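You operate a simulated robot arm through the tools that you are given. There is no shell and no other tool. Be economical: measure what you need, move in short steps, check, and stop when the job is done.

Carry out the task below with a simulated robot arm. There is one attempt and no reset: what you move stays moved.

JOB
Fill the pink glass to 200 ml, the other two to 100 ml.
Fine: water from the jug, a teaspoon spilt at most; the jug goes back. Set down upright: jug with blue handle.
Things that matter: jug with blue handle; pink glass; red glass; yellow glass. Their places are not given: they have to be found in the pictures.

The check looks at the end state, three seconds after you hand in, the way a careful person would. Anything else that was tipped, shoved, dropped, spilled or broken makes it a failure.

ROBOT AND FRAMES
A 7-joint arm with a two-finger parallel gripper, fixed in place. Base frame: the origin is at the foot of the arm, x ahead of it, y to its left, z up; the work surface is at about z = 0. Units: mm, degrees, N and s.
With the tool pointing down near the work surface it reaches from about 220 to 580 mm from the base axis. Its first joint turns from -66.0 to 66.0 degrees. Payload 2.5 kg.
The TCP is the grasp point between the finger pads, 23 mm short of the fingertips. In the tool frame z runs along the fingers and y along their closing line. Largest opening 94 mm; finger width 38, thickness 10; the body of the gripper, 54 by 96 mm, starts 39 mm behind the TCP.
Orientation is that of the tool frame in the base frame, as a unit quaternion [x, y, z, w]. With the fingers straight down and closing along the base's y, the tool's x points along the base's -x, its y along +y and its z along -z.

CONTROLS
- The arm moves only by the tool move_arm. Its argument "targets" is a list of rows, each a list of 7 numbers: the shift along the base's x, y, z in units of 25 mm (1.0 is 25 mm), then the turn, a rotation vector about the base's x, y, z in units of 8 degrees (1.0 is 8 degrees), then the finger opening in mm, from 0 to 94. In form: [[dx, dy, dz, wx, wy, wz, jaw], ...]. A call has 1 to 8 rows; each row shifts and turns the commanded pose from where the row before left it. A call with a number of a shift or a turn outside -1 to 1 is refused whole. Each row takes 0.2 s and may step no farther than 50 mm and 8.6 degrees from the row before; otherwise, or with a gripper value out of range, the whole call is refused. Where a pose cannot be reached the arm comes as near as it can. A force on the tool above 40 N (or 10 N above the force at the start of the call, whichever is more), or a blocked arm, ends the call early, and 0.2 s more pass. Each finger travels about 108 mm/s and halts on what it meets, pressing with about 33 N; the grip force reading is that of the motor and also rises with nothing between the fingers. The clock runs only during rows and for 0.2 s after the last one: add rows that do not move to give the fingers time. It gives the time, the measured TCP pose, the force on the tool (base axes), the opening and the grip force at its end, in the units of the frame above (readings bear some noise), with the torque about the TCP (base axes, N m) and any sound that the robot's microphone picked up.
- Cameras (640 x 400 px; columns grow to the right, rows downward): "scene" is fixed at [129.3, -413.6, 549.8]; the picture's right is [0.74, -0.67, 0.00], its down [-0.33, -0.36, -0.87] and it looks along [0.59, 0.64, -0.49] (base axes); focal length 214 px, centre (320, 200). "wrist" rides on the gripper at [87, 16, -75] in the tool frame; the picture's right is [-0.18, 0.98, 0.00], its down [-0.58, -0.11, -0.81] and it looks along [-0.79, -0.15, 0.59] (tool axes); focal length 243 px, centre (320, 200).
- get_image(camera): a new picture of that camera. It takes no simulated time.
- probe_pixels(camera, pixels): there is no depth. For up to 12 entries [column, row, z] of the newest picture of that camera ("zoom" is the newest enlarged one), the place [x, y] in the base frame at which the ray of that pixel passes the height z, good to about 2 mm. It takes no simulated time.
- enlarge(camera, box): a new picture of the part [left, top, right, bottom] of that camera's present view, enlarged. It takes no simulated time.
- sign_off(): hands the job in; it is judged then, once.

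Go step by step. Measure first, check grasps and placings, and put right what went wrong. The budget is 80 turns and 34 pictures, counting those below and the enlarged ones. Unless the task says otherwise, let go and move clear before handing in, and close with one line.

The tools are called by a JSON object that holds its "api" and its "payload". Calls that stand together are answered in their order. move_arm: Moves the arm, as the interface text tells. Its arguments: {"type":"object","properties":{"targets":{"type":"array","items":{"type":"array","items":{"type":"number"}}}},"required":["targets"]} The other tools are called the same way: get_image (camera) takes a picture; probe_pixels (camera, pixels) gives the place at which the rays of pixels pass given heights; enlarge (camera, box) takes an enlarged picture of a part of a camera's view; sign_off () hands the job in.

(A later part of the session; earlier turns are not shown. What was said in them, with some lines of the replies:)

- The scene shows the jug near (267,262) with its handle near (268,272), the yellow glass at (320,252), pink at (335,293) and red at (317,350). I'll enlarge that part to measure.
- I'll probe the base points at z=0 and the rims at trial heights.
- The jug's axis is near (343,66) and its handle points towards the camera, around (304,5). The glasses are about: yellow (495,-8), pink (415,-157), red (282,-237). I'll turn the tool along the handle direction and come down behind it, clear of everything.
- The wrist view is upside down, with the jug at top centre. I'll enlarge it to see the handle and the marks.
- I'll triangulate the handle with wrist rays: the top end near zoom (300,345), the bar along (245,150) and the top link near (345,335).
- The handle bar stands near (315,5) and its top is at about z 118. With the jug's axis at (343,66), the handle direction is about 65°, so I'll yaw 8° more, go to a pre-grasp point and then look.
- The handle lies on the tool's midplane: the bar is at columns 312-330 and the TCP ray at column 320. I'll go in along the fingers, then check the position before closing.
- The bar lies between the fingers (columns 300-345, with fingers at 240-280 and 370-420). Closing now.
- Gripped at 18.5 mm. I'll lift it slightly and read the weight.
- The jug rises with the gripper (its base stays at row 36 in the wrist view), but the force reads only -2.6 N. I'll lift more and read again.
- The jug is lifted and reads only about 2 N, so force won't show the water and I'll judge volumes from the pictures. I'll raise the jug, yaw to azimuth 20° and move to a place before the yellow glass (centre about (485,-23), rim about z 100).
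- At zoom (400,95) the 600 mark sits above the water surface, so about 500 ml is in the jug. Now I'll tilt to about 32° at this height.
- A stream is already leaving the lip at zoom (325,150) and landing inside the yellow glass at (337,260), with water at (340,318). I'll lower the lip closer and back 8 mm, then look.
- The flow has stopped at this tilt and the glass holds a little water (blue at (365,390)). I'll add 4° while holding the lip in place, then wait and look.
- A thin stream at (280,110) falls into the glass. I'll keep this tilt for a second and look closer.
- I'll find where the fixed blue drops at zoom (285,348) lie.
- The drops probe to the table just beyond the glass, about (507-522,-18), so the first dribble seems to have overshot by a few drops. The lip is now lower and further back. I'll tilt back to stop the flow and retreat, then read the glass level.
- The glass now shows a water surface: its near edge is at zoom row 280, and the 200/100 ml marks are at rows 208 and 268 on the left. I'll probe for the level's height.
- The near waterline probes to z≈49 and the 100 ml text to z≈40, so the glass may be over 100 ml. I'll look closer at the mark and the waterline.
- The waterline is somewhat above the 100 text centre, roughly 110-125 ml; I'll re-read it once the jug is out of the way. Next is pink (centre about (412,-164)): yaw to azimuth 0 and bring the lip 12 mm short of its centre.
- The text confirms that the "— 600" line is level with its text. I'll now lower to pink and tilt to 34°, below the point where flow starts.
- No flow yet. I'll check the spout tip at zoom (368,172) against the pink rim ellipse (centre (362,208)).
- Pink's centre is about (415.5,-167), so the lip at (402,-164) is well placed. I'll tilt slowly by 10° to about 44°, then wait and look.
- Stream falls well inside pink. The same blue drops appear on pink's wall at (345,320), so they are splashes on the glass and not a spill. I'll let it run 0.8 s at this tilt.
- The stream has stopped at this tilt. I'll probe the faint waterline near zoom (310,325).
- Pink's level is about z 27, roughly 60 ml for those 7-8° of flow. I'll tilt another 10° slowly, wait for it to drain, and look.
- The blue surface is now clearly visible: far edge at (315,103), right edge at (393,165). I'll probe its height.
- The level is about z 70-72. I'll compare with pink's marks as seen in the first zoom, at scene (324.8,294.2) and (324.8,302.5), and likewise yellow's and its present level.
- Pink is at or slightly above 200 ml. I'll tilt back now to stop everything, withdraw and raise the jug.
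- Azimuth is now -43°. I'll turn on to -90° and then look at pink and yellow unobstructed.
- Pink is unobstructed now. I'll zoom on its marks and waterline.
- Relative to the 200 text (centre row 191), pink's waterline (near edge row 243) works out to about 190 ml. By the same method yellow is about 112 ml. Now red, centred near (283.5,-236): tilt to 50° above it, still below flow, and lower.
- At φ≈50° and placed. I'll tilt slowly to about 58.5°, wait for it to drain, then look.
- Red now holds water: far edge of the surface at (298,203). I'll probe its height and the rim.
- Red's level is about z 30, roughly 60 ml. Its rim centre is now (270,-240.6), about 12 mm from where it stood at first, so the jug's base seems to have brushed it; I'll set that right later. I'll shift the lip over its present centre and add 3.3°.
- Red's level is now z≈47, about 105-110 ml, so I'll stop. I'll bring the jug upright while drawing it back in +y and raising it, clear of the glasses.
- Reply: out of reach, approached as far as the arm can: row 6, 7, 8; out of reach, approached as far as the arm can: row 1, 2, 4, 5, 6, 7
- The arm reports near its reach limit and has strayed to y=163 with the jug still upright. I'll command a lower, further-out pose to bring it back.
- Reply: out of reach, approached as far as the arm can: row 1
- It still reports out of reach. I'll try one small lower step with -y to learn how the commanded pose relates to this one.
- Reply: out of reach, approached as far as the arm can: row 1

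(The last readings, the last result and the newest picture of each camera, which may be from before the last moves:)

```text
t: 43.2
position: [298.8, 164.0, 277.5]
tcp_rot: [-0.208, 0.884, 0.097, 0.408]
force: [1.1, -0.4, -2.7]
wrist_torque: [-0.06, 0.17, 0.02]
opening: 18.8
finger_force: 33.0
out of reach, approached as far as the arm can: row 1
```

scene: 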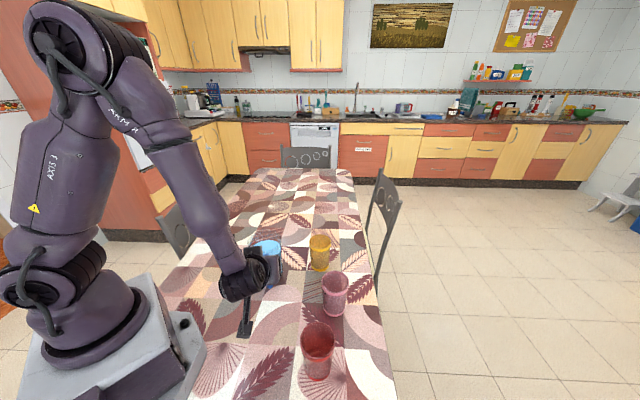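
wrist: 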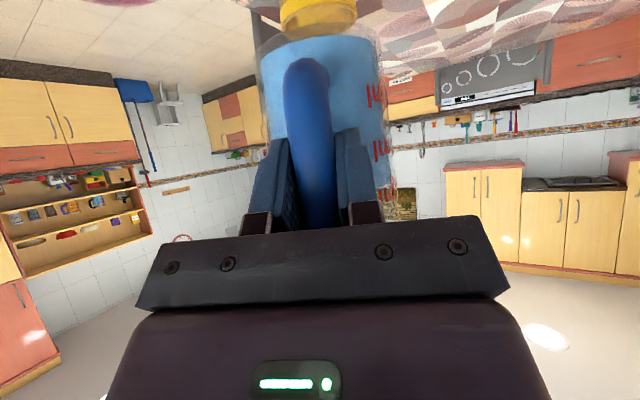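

It seems to be caught at a joint limit with the tool this flat. The jug is nearly empty, so tilting 20° is safe; I'll pitch the tool down to free the wrist.

{"api": "move_arm", "payload": {"targets": [[0, 0, 0, -0.35, 0.72, 0, 5], [0, 0, 0, -0.35, 0.72, 0, 5], [0, 0, 0, -0.35, 0.72, 0, 5], [0, 0, 0, 0, 0, 0, 5]]}}

```text
t: 44.2
position: [299.8, 164.3, 279.4]
tcp_rot: [-0.213, 0.905, 0.088, 0.358]
force: [-0.1, 0.6, -3.2]
wrist_torque: [-0.09, 0.13, 0.02]
opening: 18.8
finger_force: 33.3
out of reach, approached as far as the arm can: row 2, 3
```

I'll test single directions to find which way is free, starting with yawing back (the arm strayed while yawing forward).

{"api": "move_arm", "payload": {"targets": [[0, 0, 0, 0, 0, -0.5, 5], [0, 0, 0, 0, 0, -0.5, 5], [0, 0, 0, 0, 0, 0, 5]]}}

{"api": "move_arm", "payload": {"targets": [[0, 0, -0.6, 0, 0, 0, 5], [0, 0, -0.6, 0, 0, 0, 5], [0, 0, 0, 0, 0, 0, 5]]}}

```text
t: 45.0
position: [299.1, 164.0, 281.5]
tcp_rot: [-0.15, 0.918, 0.062, 0.363]
force: [0.1, 0.3, -2.6]
wrist_torque: [-0.03, 0.13, -0.05]
opening: 18.8
finger_force: 32.9
```

```text
t: 45.8
position: [298.4, 162.1, 249.9]
tcp_rot: [-0.15, 0.918, 0.061, 0.363]
force: [0.7, 0.2, -3.3]
wrist_torque: [-0.07, 0.16, 0.02]
opening: 18.8
finger_force: 33.0
```

It's free again, and the commanded pose follows the measured one. I'll move back in -y towards a pose that worked before, around (350,-72,230) at azimuth 20.

{"api": "move_arm", "payload": {"targets": [[0.2, -0.9, 0, 0, 0, 0, 5], [0.2, -0.9, 0, 0, 0, 0, 5], [0.2, -0.9, 0, 0, 0, 0, 5], [0, 0, 0, 0, 0, 0, 5]]}}

```text
t: 46.8
position: [308.2, 126.5, 250.9]
tcp_rot: [-0.149, 0.918, 0.062, 0.362]
force: [-0.8, 0.0, -2.4]
wrist_torque: [-0.04, 0.14, -0.01]
opening: 18.8
finger_force: 33.4
out of reach, approached as far as the arm can: row 2, 3
```

This looks like a minimum-reach limit: with the tool this flat and pointing radially, the wrist folds too close to the base at r≈335. I'll move outward first, then across.

{"api": "move_arm", "payload": {"targets": [[0.9, 0, 0, 0, 0, 0, 5], [0.9, 0, 0, 0, 0, 0, 5], [0.5, -0.6, 0, 0, 0, 0, 5], [0.3, -0.9, 0, 0, 0, 0, 5], [0, -0.9, 0, 0, 0, 0, 5], [0, 0, 0, 0, 0, 0, 5]]}}

```text
t: 48.2
position: [373.5, 66.1, 250.3]
tcp_rot: [-0.151, 0.917, 0.062, 0.363]
force: [0.2, -0.1, -2.1]
wrist_torque: [-0.01, 0.13, 0.04]
opening: 18.6
finger_force: 33.6
```

That worked. Now I'll yaw to azimuth 65 while moving to y≈-9.

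{"api": "move_arm", "payload": {"targets": [[0, -0.5, 0, 0, 0, 0.96, 5], [0, -0.5, 0, 0, 0, 0.96, 5], [0, -0.5, 0, 0, 0, 0.96, 5], [0, -0.5, 0, 0, 0, 0.96, 5], [-0.2, -0.5, 0, 0, 0, 0.96, 5], [-0.3, -0.5, 0, 0, 0, 0.96, 5], [-0.5, 0, -0.4, 0, 0, 0, 5], [0, 0, 0, 0, 0, 0, 5]]}}

```text
t: 50.0
position: [353.1, 2.3, 232.2]
tcp_rot: [-0.478, 0.803, 0.184, 0.304]
force: [0.0, 0.3, -1.8]
wrist_torque: [-0.15, 0.07, 0.05]
opening: 18.5
finger_force: 32.4
out of reach, approached as far as the arm can: row 2, 3
```

Azimuth is 61.5° and the jug leans 8°. I'll correct both while moving to above the original place.

{"api": "move_arm", "payload": {"targets": [[-0.45, -0.11, -0.7, 0.2225, -0.12, 0.115, 5], [-0.45, -0.11, -0.7, 0.2225, -0.12, 0.115, 5], [-0.45, -0.11, -0.7, 0.2225, -0.12, 0.115, 5], [-0.45, -0.11, -0.7, 0.2225, -0.12, 0.115, 5], [0, 0, 0, 0, 0, 0, 5]]}}

```text
t: 51.2
position: [308.6, -10.3, 162.6]
tcp_rot: [-0.489, 0.764, 0.228, 0.354]
force: [0.2, -1.0, -1.5]
wrist_torque: [-0.16, 0.08, -0.02]
opening: 18.8
finger_force: 32.2
```

Pose matches the grasp pose. I'll lower to just above the table.

{"api": "move_arm", "payload": {"targets": [[0, 0.02, -0.8, 0, 0, 0, 5], [0, 0.02, -0.8, 0, 0, 0, 5], [0, 0.01, -0.8, 0, 0, 0, 5], [0, 0, -0.5, 0, 0, 0, 5], [0, 0, 0, 0, 0, 0, 5]]}}

{"api": "move_arm", "payload": {"targets": [[0, 0, -0.12, 0, 0, 0, 5], [0, 0, -0.06, 0, 0, 0, 5], [0, 0, 0, 0, 0, 0, 5]]}}

```text
t: 52.4
position: [309.3, -10.2, 89.2]
tcp_rot: [-0.489, 0.764, 0.228, 0.353]
force: [1.0, -0.7, -2.7]
wrist_torque: [-0.14, 0.03, -0.02]
opening: 18.6
finger_force: 32.8
```

```text
t: 53.2
position: [308.4, -8.5, 86.3]
tcp_rot: [-0.489, 0.764, 0.228, 0.354]
force: [0.5, 0.1, -2.2]
wrist_torque: [-0.15, 0.08, 0.0]
opening: 18.8
finger_force: 33.1
```

{"api": "move_arm", "payload": {"targets": [[0, 0, -0.06, 0, 0, 0, 5], [0, 0, -0.06, 0, 0, 0, 5], [0, 0, 0, 0, 0, 0, 5]]}}

```text
t: 54.0
position: [309.5, -8.9, 80.9]
tcp_rot: [-0.49, 0.764, 0.229, 0.353]
force: [0.5, -0.6, -2.8]
wrist_torque: [-0.15, 0.03, 0.01]
opening: 18.5
finger_force: 33.2
```

Still hanging (-2.8 N). Going down in 1 mm steps.

{"api": "move_arm", "payload": {"targets": [[0, 0, -0.04, 0, 0, 0, 5], [0, 0, -0.04, 0, 0, 0, 5], [0, 0, 0, 0, 0, 0, 5]]}}

```text
t: 54.8
position: [308.1, -8.2, 80.3]
tcp_rot: [-0.489, 0.764, 0.229, 0.354]
force: [-1.9, -2.0, 4.4]
wrist_torque: [-0.01, 0.08, 0.04]
opening: 18.8
finger_force: 33.2
```

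The force turned to +4.4 N, so the jug is standing on the table. I'll release and back straight out along the fingers.

{"api": "move_arm", "payload": {"targets": [[0, 0, 0, 0, 0, 0, 30], [0, 0, 0, 0, 0, 0, 45], [0, 0, 0, 0, 0, 0, 50], [-0.245, -0.476, 0.47, 0, 0, 0, 50], [-0.245, -0.476, 0.47, 0, 0, 0, 50], [-0.245, -0.476, 0.47, 0, 0, 0, 50], [-0.245, -0.476, 0.47, 0, 0, 0, 50], [0, 0, 0, 0, 0, 0, 50]]}}

```text
t: 56.6
position: [285.9, -55.3, 128.2]
tcp_rot: [-0.489, 0.764, 0.228, 0.353]
force: [-0.2, 0.7, -0.9]
wrist_torque: [0.02, 0.04, 0.02]
opening: 50.1
finger_force: 0.1
```

The jug is released. Now I want a side view of the glasses from the wrist camera: I'll yaw to azimuth 40 in the free area, pitch down 15° and lower.

{"api": "move_arm", "payload": {"targets": [[0.35, -0.35, 0.2, 0, 0, -0.78, 50], [0.35, -0.35, 0, 0, 0, -0.78, 50], [0.35, -0.35, 0, 0, 0, -0.78, 50], [0.35, -0.35, 0, 0, 0, -0.78, 50], [0, 0, -0.7, -0.4, 0.48, 0, 50], [0, 0, -0.9, -0.4, 0.48, 0, 50], [0, 0, -0.9, -0.4, 0.48, 0, 50], [0, 0, 0, 0, 0, 0, 50]]}}

{"api": "get_image", "payload": {"camera": "wrist"}}

```text
t: 58.4
position: [321.1, -90.4, 70.7]
tcp_rot: [-0.328, 0.896, 0.106, 0.279]
force: [0.3, -0.3, -0.1]
wrist_torque: [0.03, -0.01, 0.06]
opening: 50.0
finger_force: 0.0
```

```text
2 pictures are left
```

wrist: 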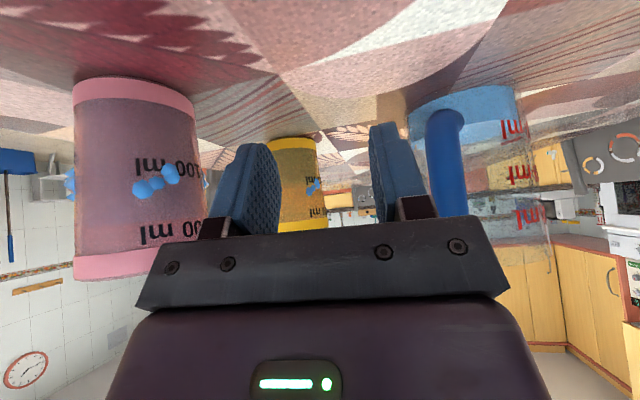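

Side view is good: pink's marks are at rows 167 (100) and 232 (200), and yellow's right half is visible at columns 270-328. I'll enlarge that part to read both levels.

{"api": "enlarge", "payload": {"camera": "wrist", "box": [66, 75, 334, 242]}}

```text
2.39 times, centred on (200, 158) of wrist
```

zoom: 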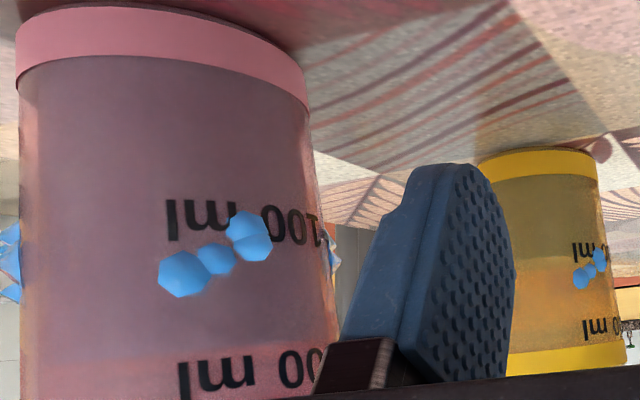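

Reading the marks upside-down: yellow's line (row 258) is just over 100 (row 252), about 107 ml. Pink's line (row ~345) lies between 100 (222) and 200 (372), about 183 ml, so pink wants roughly 15 ml more. I'll go back to the jug by the same path reversed.

{"api": "move_arm", "payload": {"targets": [[0, 0, 0.9, 0.4, -0.48, 0, 50], [0, 0, 0.9, 0.4, -0.48, 0, 50], [0, 0, 0.7, 0.4, -0.48, 0, 50], [-0.35, 0.35, 0, 0, 0, 0.78, 50], [-0.35, 0.35, 0, 0, 0, 0.78, 50], [-0.35, 0.35, 0, 0, 0, 0.78, 50], [-0.35, 0.35, -0.2, 0, 0, 0.78, 50], [0, 0, 0, 0, 0, 0, 50]]}}

```text
t: 60.2
position: [284.4, -56.1, 128.5]
tcp_rot: [-0.49, 0.763, 0.229, 0.353]
force: [0.1, -0.7, -0.8]
wrist_torque: [-0.02, -0.01, 0.0]
opening: 49.9
finger_force: 0.0
```

Same pre-grasp pose as before. I'll go in to the grasp point and close.

{"api": "move_arm", "payload": {"targets": [[0.245, 0.476, -0.47, 0, 0, 0, 50], [0.245, 0.476, -0.47, 0, 0, 0, 50], [0.245, 0.476, -0.47, 0, 0, 0, 50], [0.245, 0.476, -0.47, 0, 0, 0, 50], [0, 0, 0, 0, 0, 0, 20], [0, 0, 0, 0, 0, 0, 5], [0, 0, 0, 0, 0, 0, 5], [0, 0, 0, 0, 0, 0, 5]]}}

{"api": "move_arm", "payload": {"targets": [[0, 0, 0.2, 0, 0, 0, 5], [0, 0, 0.4, 0, 0, 0, 5], [0, 0, 0.8, 0, 0, 0, 5], [0, 0, 0.8, 0, 0, 0, 5], [0, 0, 0.8, 0, 0, 0, 5], [0, 0, 0, 0, 0, 0, 5]]}}

```text
t: 62.0
position: [309.4, -8.5, 79.5]
tcp_rot: [-0.488, 0.765, 0.227, 0.354]
force: [0.4, -0.7, -1.1]
wrist_torque: [-0.1, -0.05, -0.07]
opening: 18.7
finger_force: 32.7
```

```text
t: 63.4
position: [308.7, -8.0, 155.6]
tcp_rot: [-0.489, 0.764, 0.229, 0.353]
force: [-0.6, 0.2, -2.6]
wrist_torque: [-0.17, 0.06, 0.01]
opening: 18.8
finger_force: 33.4
```

Lifted cleanly. I'll repeat the earlier path to (350,-72,235) at azimuth 20, then tilt to 40°, well below the present flow angle of about 62°.

{"api": "move_arm", "payload": {"targets": [[0.1, -0.15, 0.9, 0, 0, -0.8, 5], [0.2, -0.3, 0.9, 0, 0, -0.97, 5], [0.35, -0.5, 0.7, 0, 0, -0.97, 5], [0.35, -0.5, 0.7, 0, 0, -0.97, 5], [0.35, -0.5, 0, 0, 0, -0.97, 5], [0.35, -0.57, 0, 0, 0, -0.97, 5], [0, 0, 0, 0, 0, 0, 5]]}}

{"api": "move_arm", "payload": {"targets": [[0, 0, 0.3, -0.28, 0.77, 0, 5], [0, 0, 0.3, -0.28, 0.77, 0, 5], [0, 0, 0.3, -0.28, 0.77, 0, 5], [0, 0, 0.3, -0.28, 0.77, 0, 5], [0, 0, 0.2, -0.28, 0.77, 0, 5], [0, 0, 0.2, -0.28, 0.77, 0, 5], [0, 0, 0, 0, 0, 0, 5]]}}

```text
t: 65.0
position: [352.5, -73.1, 236.5]
tcp_rot: [-0.157, 0.893, 0.074, 0.415]
force: [0.1, 0.4, -2.7]
wrist_torque: [-0.07, 0.15, 0.0]
opening: 18.3
finger_force: 33.3
```

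```text
t: 66.6
position: [353.1, -70.9, 275.7]
tcp_rot: [-0.172, 0.981, 0.018, 0.089]
force: [1.0, -0.2, -1.8]
wrist_torque: [-0.06, 0.09, 0.0]
opening: 18.8
finger_force: 32.9
```

Now yaw to azimuth -30 (this keeps the jug's base away from red) and move to the pour position before pink.

{"api": "move_arm", "payload": {"targets": [[-0.269, -0.189, 0, 0, 0, -0.893, 5], [-0.269, -0.189, 0, 0, 0, -0.893, 5], [-0.269, -0.189, 0, 0, 0, -0.893, 5], [-0.269, -0.189, 0, 0, 0, -0.893, 5], [-0.269, -0.189, 0, 0, 0, -0.893, 5], [-0.269, -0.189, 0, 0, 0, -0.893, 5], [-0.269, -0.189, 0, 0, 0, -0.893, 5], [0, 0, 0, 0, 0, 0, 5]]}}

```text
t: 68.4
position: [304.8, -104.9, 275.5]
tcp_rot: [0.259, 0.962, -0.021, 0.089]
force: [-1.2, -0.3, -2.7]
wrist_torque: [0.07, 0.11, 0.03]
opening: 18.8
finger_force: 33.4
```

I'll tilt to 58° (still no flow expected) and lower so the lip is about 40 mm above pink's rim.

{"api": "move_arm", "payload": {"targets": [[-0.02, 0.035, -0.66, 0.39, 0.678, 0, 5], [-0.02, 0.035, -0.66, 0.39, 0.678, 0, 5], [-0.02, 0.035, -0.66, 0.39, 0.678, 0, 5], [0, 0, 0, 0, 0, 0, 5]]}}

```text
t: 69.4
position: [304.9, -101.4, 227.2]
tcp_rot: [0.257, 0.964, 0.02, -0.07]
force: [0.1, -0.3, -3.0]
wrist_torque: [0.0, 0.05, 0.0]
opening: 18.7
finger_force: 33.5
```

φ is 58.1°. I'll add 4.8° slowly to 62.9°, about 1.2° past the last pour, and wait for it to settle.

{"api": "move_arm", "payload": {"targets": [[0.06, -0.035, 0.09, 0.075, 0.13, 0, 5], [0.06, -0.035, 0.09, 0.075, 0.13, 0, 5], [0.06, -0.035, 0.09, 0.075, 0.13, 0, 5], [0.06, -0.035, 0.09, 0.075, 0.13, 0, 5], [0, 0, 0, 0, 0, 0, 5], [0, 0, 0, 0, 0, 0, 5], [0, 0, 0, 0, 0, 0, 5], [0, 0, 0, 0, 0, 0, 5]]}}

{"api": "move_arm", "payload": {"targets": [[0, 0, 0, 0, 0, 0, 5], [0, 0, 0, 0, 0, 0, 5]]}}

```text
t: 71.2
position: [310.5, -106.2, 235.8]
tcp_rot: [0.257, 0.96, 0.031, -0.11]
force: [0.4, 0.5, -2.0]
wrist_torque: [0.0, 0.06, 0.02]
opening: 18.7
finger_force: 33.0
```

```text
t: 71.8
position: [310.7, -105.6, 234.4]
tcp_rot: [0.258, 0.959, 0.032, -0.11]
force: [-0.3, 0.9, -2.1]
wrist_torque: [0.01, 0.04, 0.02]
opening: 18.6
finger_force: 32.7
```

Settled at 62.8°. I'll use the last picture on the same crop of pink as before, where the near waterline was at row 243.

{"api": "enlarge", "payload": {"camera": "scene", "box": [308, 280, 356, 310]}}

```text
13.33 times, centred on (332, 295) of scene
```

zoom: 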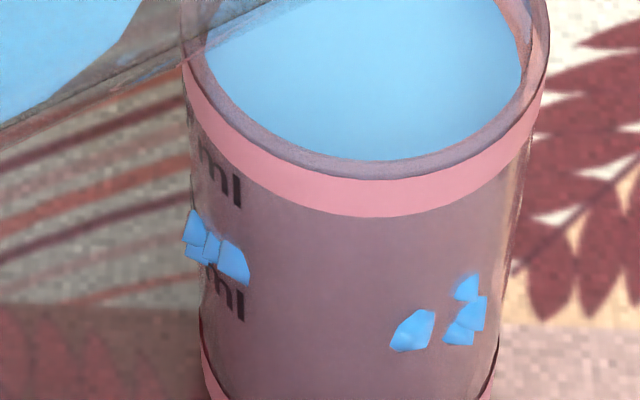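

The near waterline is now hidden behind the band. I'll get the level from the surface's right edge, now near (525,65) and (497,5), against (508,75) and (440,5) before.

{"api": "probe_pixels", "payload": {"camera": "zoom", "pixels": [[526, 65, 70], [526, 65, 75], [526, 65, 80], [526, 65, 85], [509, 80, 65], [509, 80, 70], [509, 80, 75], [497, 3, 70], [497, 3, 75], [497, 3, 80], [497, 3, 85], [440, 3, 70]]}}

```text
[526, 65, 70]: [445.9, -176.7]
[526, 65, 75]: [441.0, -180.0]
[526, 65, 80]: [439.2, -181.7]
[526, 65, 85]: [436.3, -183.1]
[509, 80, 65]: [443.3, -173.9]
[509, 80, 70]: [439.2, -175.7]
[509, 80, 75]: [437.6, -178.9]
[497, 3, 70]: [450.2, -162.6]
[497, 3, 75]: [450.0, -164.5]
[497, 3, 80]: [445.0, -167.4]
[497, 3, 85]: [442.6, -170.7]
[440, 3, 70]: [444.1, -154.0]
```

The level rose 8-10 mm, so pink is now close to 205-210 ml. That's near enough, so I'll stop, tilt back while withdrawing, and retrace the path.

{"api": "move_arm", "payload": {"targets": [[-0.35, 0.2, 0.4, -0.49, -0.851, 0, 5], [-0.35, 0.2, 0.6, -0.49, -0.851, 0, 5], [-0.35, 0.2, 0.65, -0.49, -0.851, 0, 5], [0, 0, 0, 0, 0, 0, 5]]}}

{"api": "move_arm", "payload": {"targets": [[0.394, 0.114, 0, 0, 0, 0.893, 5], [0.394, 0.114, 0, 0, 0, 0.893, 5], [0.394, 0.114, 0, 0, 0, 0.893, 5], [0.394, 0.114, 0, 0, 0, 0.893, 5], [0.394, 0.114, 0, 0, 0, 0.893, 5], [0.394, 0.114, 0, 0, 0, 0.893, 5], [0.394, 0.114, 0, 0, 0, 0.893, 5], [0, 0, 0, 0, 0, 0, 5]]}}

```text
t: 72.8
position: [281.9, -89.8, 277.5]
tcp_rot: [0.258, 0.962, -0.021, 0.09]
force: [0.5, -0.8, -1.9]
wrist_torque: [0.05, 0.09, 0.03]
opening: 18.6
finger_force: 33.3
```

```text
t: 74.6
position: [352.7, -69.2, 275.6]
tcp_rot: [-0.174, 0.98, 0.018, 0.09]
force: [0.2, 0.5, -2.6]
wrist_torque: [-0.04, 0.12, 0.0]
opening: 18.7
finger_force: 33.2
```

Back on the known path. Now I'll reverse the tilt, and then reverse the yaw and translation to the jug's place.

{"api": "move_arm", "payload": {"targets": [[0, 0, -0.2, 0.28, -0.77, 0, 5], [0, 0, -0.2, 0.28, -0.77, 0, 5], [0, 0, -0.3, 0.28, -0.77, 0, 5], [0, 0, -0.3, 0.28, -0.77, 0, 5], [0, 0, -0.3, 0.28, -0.77, 0, 5], [0, 0, -0.3, 0.28, -0.77, 0, 5], [0, 0, 0, 0, 0, 0, 5]]}}

{"api": "move_arm", "payload": {"targets": [[-0.35, 0.57, 0, 0, 0, 0.97, 5], [-0.35, 0.5, 0, 0, 0, 0.97, 5], [-0.35, 0.5, -0.7, 0, 0, 0.97, 5], [-0.35, 0.5, -0.7, 0, 0, 0.97, 5], [-0.2, 0.3, -0.9, 0, 0, 0.97, 5], [-0.1, 0.1, -0.9, 0, 0, 0.8, 5], [0, 0, 0, 0, 0, 0, 5]]}}

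```text
t: 76.2
position: [352.2, -69.9, 236.4]
tcp_rot: [-0.158, 0.893, 0.076, 0.415]
force: [0.3, 0.1, -2.0]
wrist_torque: [-0.08, 0.17, -0.01]
opening: 18.6
finger_force: 32.9
```

```text
t: 77.8
position: [311.3, -9.4, 155.2]
tcp_rot: [-0.489, 0.764, 0.228, 0.353]
force: [0.3, -0.8, -1.9]
wrist_torque: [-0.16, 0.06, 0.02]
opening: 18.4
finger_force: 33.2
```

Orientation matches the grasp exactly. Lowering to just above the table.

{"api": "move_arm", "payload": {"targets": [[-0.03, 0, -0.8, 0, 0, 0, 5], [-0.03, 0, -0.8, 0, 0, 0, 5], [-0.03, 0, -0.8, 0, 0, 0, 5], [0, 0, -0.4, 0, 0, 0, 5], [0, 0, 0, 0, 0, 0, 5]]}}

{"api": "move_arm", "payload": {"targets": [[0, 0, -0.06, 0, 0, 0, 5], [0, 0, -0.05, 0, 0, 0, 5], [0, 0, 0, 0, 0, 0, 5]]}}

```text
t: 79.0
position: [307.4, -7.4, 84.7]
tcp_rot: [-0.49, 0.763, 0.229, 0.353]
force: [0.4, 0.9, -2.2]
wrist_torque: [-0.16, 0.09, -0.01]
opening: 18.5
finger_force: 32.7
```

```text
t: 79.8
position: [307.1, -7.2, 82.6]
tcp_rot: [-0.49, 0.764, 0.228, 0.353]
force: [-0.4, -0.8, -2.7]
wrist_torque: [-0.17, 0.07, 0.04]
opening: 18.8
finger_force: 33.6
```

{"api": "move_arm", "payload": {"targets": [[0, 0, -0.04, 0, 0, 0, 5], [0, 0, -0.04, 0, 0, 0, 5], [0, 0, 0, 0, 0, 0, 5]]}}

```text
t: 80.6
position: [308.0, -9.1, 81.5]
tcp_rot: [-0.489, 0.764, 0.229, 0.354]
force: [0.3, -0.2, -2.3]
wrist_torque: [-0.19, 0.02, 0.01]
opening: 18.6
finger_force: 33.1
```

Still hanging, so another 2 mm in small steps.

{"api": "move_arm", "payload": {"targets": [[0, 0, -0.04, 0, 0, 0, 5], [0, 0, -0.03, 0, 0, 0, 5], [0, 0, 0, 0, 0, 0, 5]]}}

```text
t: 81.4
position: [307.8, -8.2, 79.6]
tcp_rot: [-0.489, 0.763, 0.229, 0.355]
force: [-2.6, -4.0, 10.1]
wrist_torque: [0.8, -0.55, 0.05]
opening: 18.7
finger_force: 33.3
```

It's in contact at +10 N. I'll ease up 0.7 mm, release, and back out along the fingers.

{"api": "move_arm", "payload": {"targets": [[0, 0, 0.028, 0, 0, 0, 5], [0, 0, 0, 0, 0, 0, 30], [0, 0, 0, 0, 0, 0, 50], [0, 0, 0, 0, 0, 0, 50], [-0.245, -0.476, 0.47, 0, 0, 0, 50], [-0.245, -0.476, 0.47, 0, 0, 0, 50], [-0.245, -0.476, 0.47, 0, 0, 0, 50], [-0.245, -0.476, 0.47, 0, 0, 0, 50]]}}

{"api": "move_arm", "payload": {"targets": [[-0.1, -0.2, 0.9, 0, 0, 0, 50], [0, 0, 0.8, 0, 0, 0, 50], [0, 0, 0, 0, 0, 0, 50]]}}

```text
t: 83.2
position: [281.9, -56.8, 126.8]
tcp_rot: [-0.489, 0.764, 0.229, 0.354]
force: [0.0, 0.8, 0.0]
wrist_torque: [0.01, -0.02, -0.03]
opening: 49.9
finger_force: 0.0
```

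```text
t: 84.0
position: [280.3, -61.6, 169.6]
tcp_rot: [-0.489, 0.764, 0.229, 0.354]
force: [-0.2, -0.4, 0.9]
wrist_torque: [0.05, -0.02, -0.03]
opening: 50.1
finger_force: 0.0
```

The jug is released at its original place and the arm is clear with no load on it. Handing in.

{"api": "sign_off", "payload": {}}

```text
The job is handed in.
```

I filled all three glasses by eye: pink is about 205–215 ml, yellow about 107 ml and red about 105–110 ml. The jug is back at its place, set down by force reading with no picture after that. I saw no water spilt, but the jug nudged the red glass about 12 mm and I left it there.
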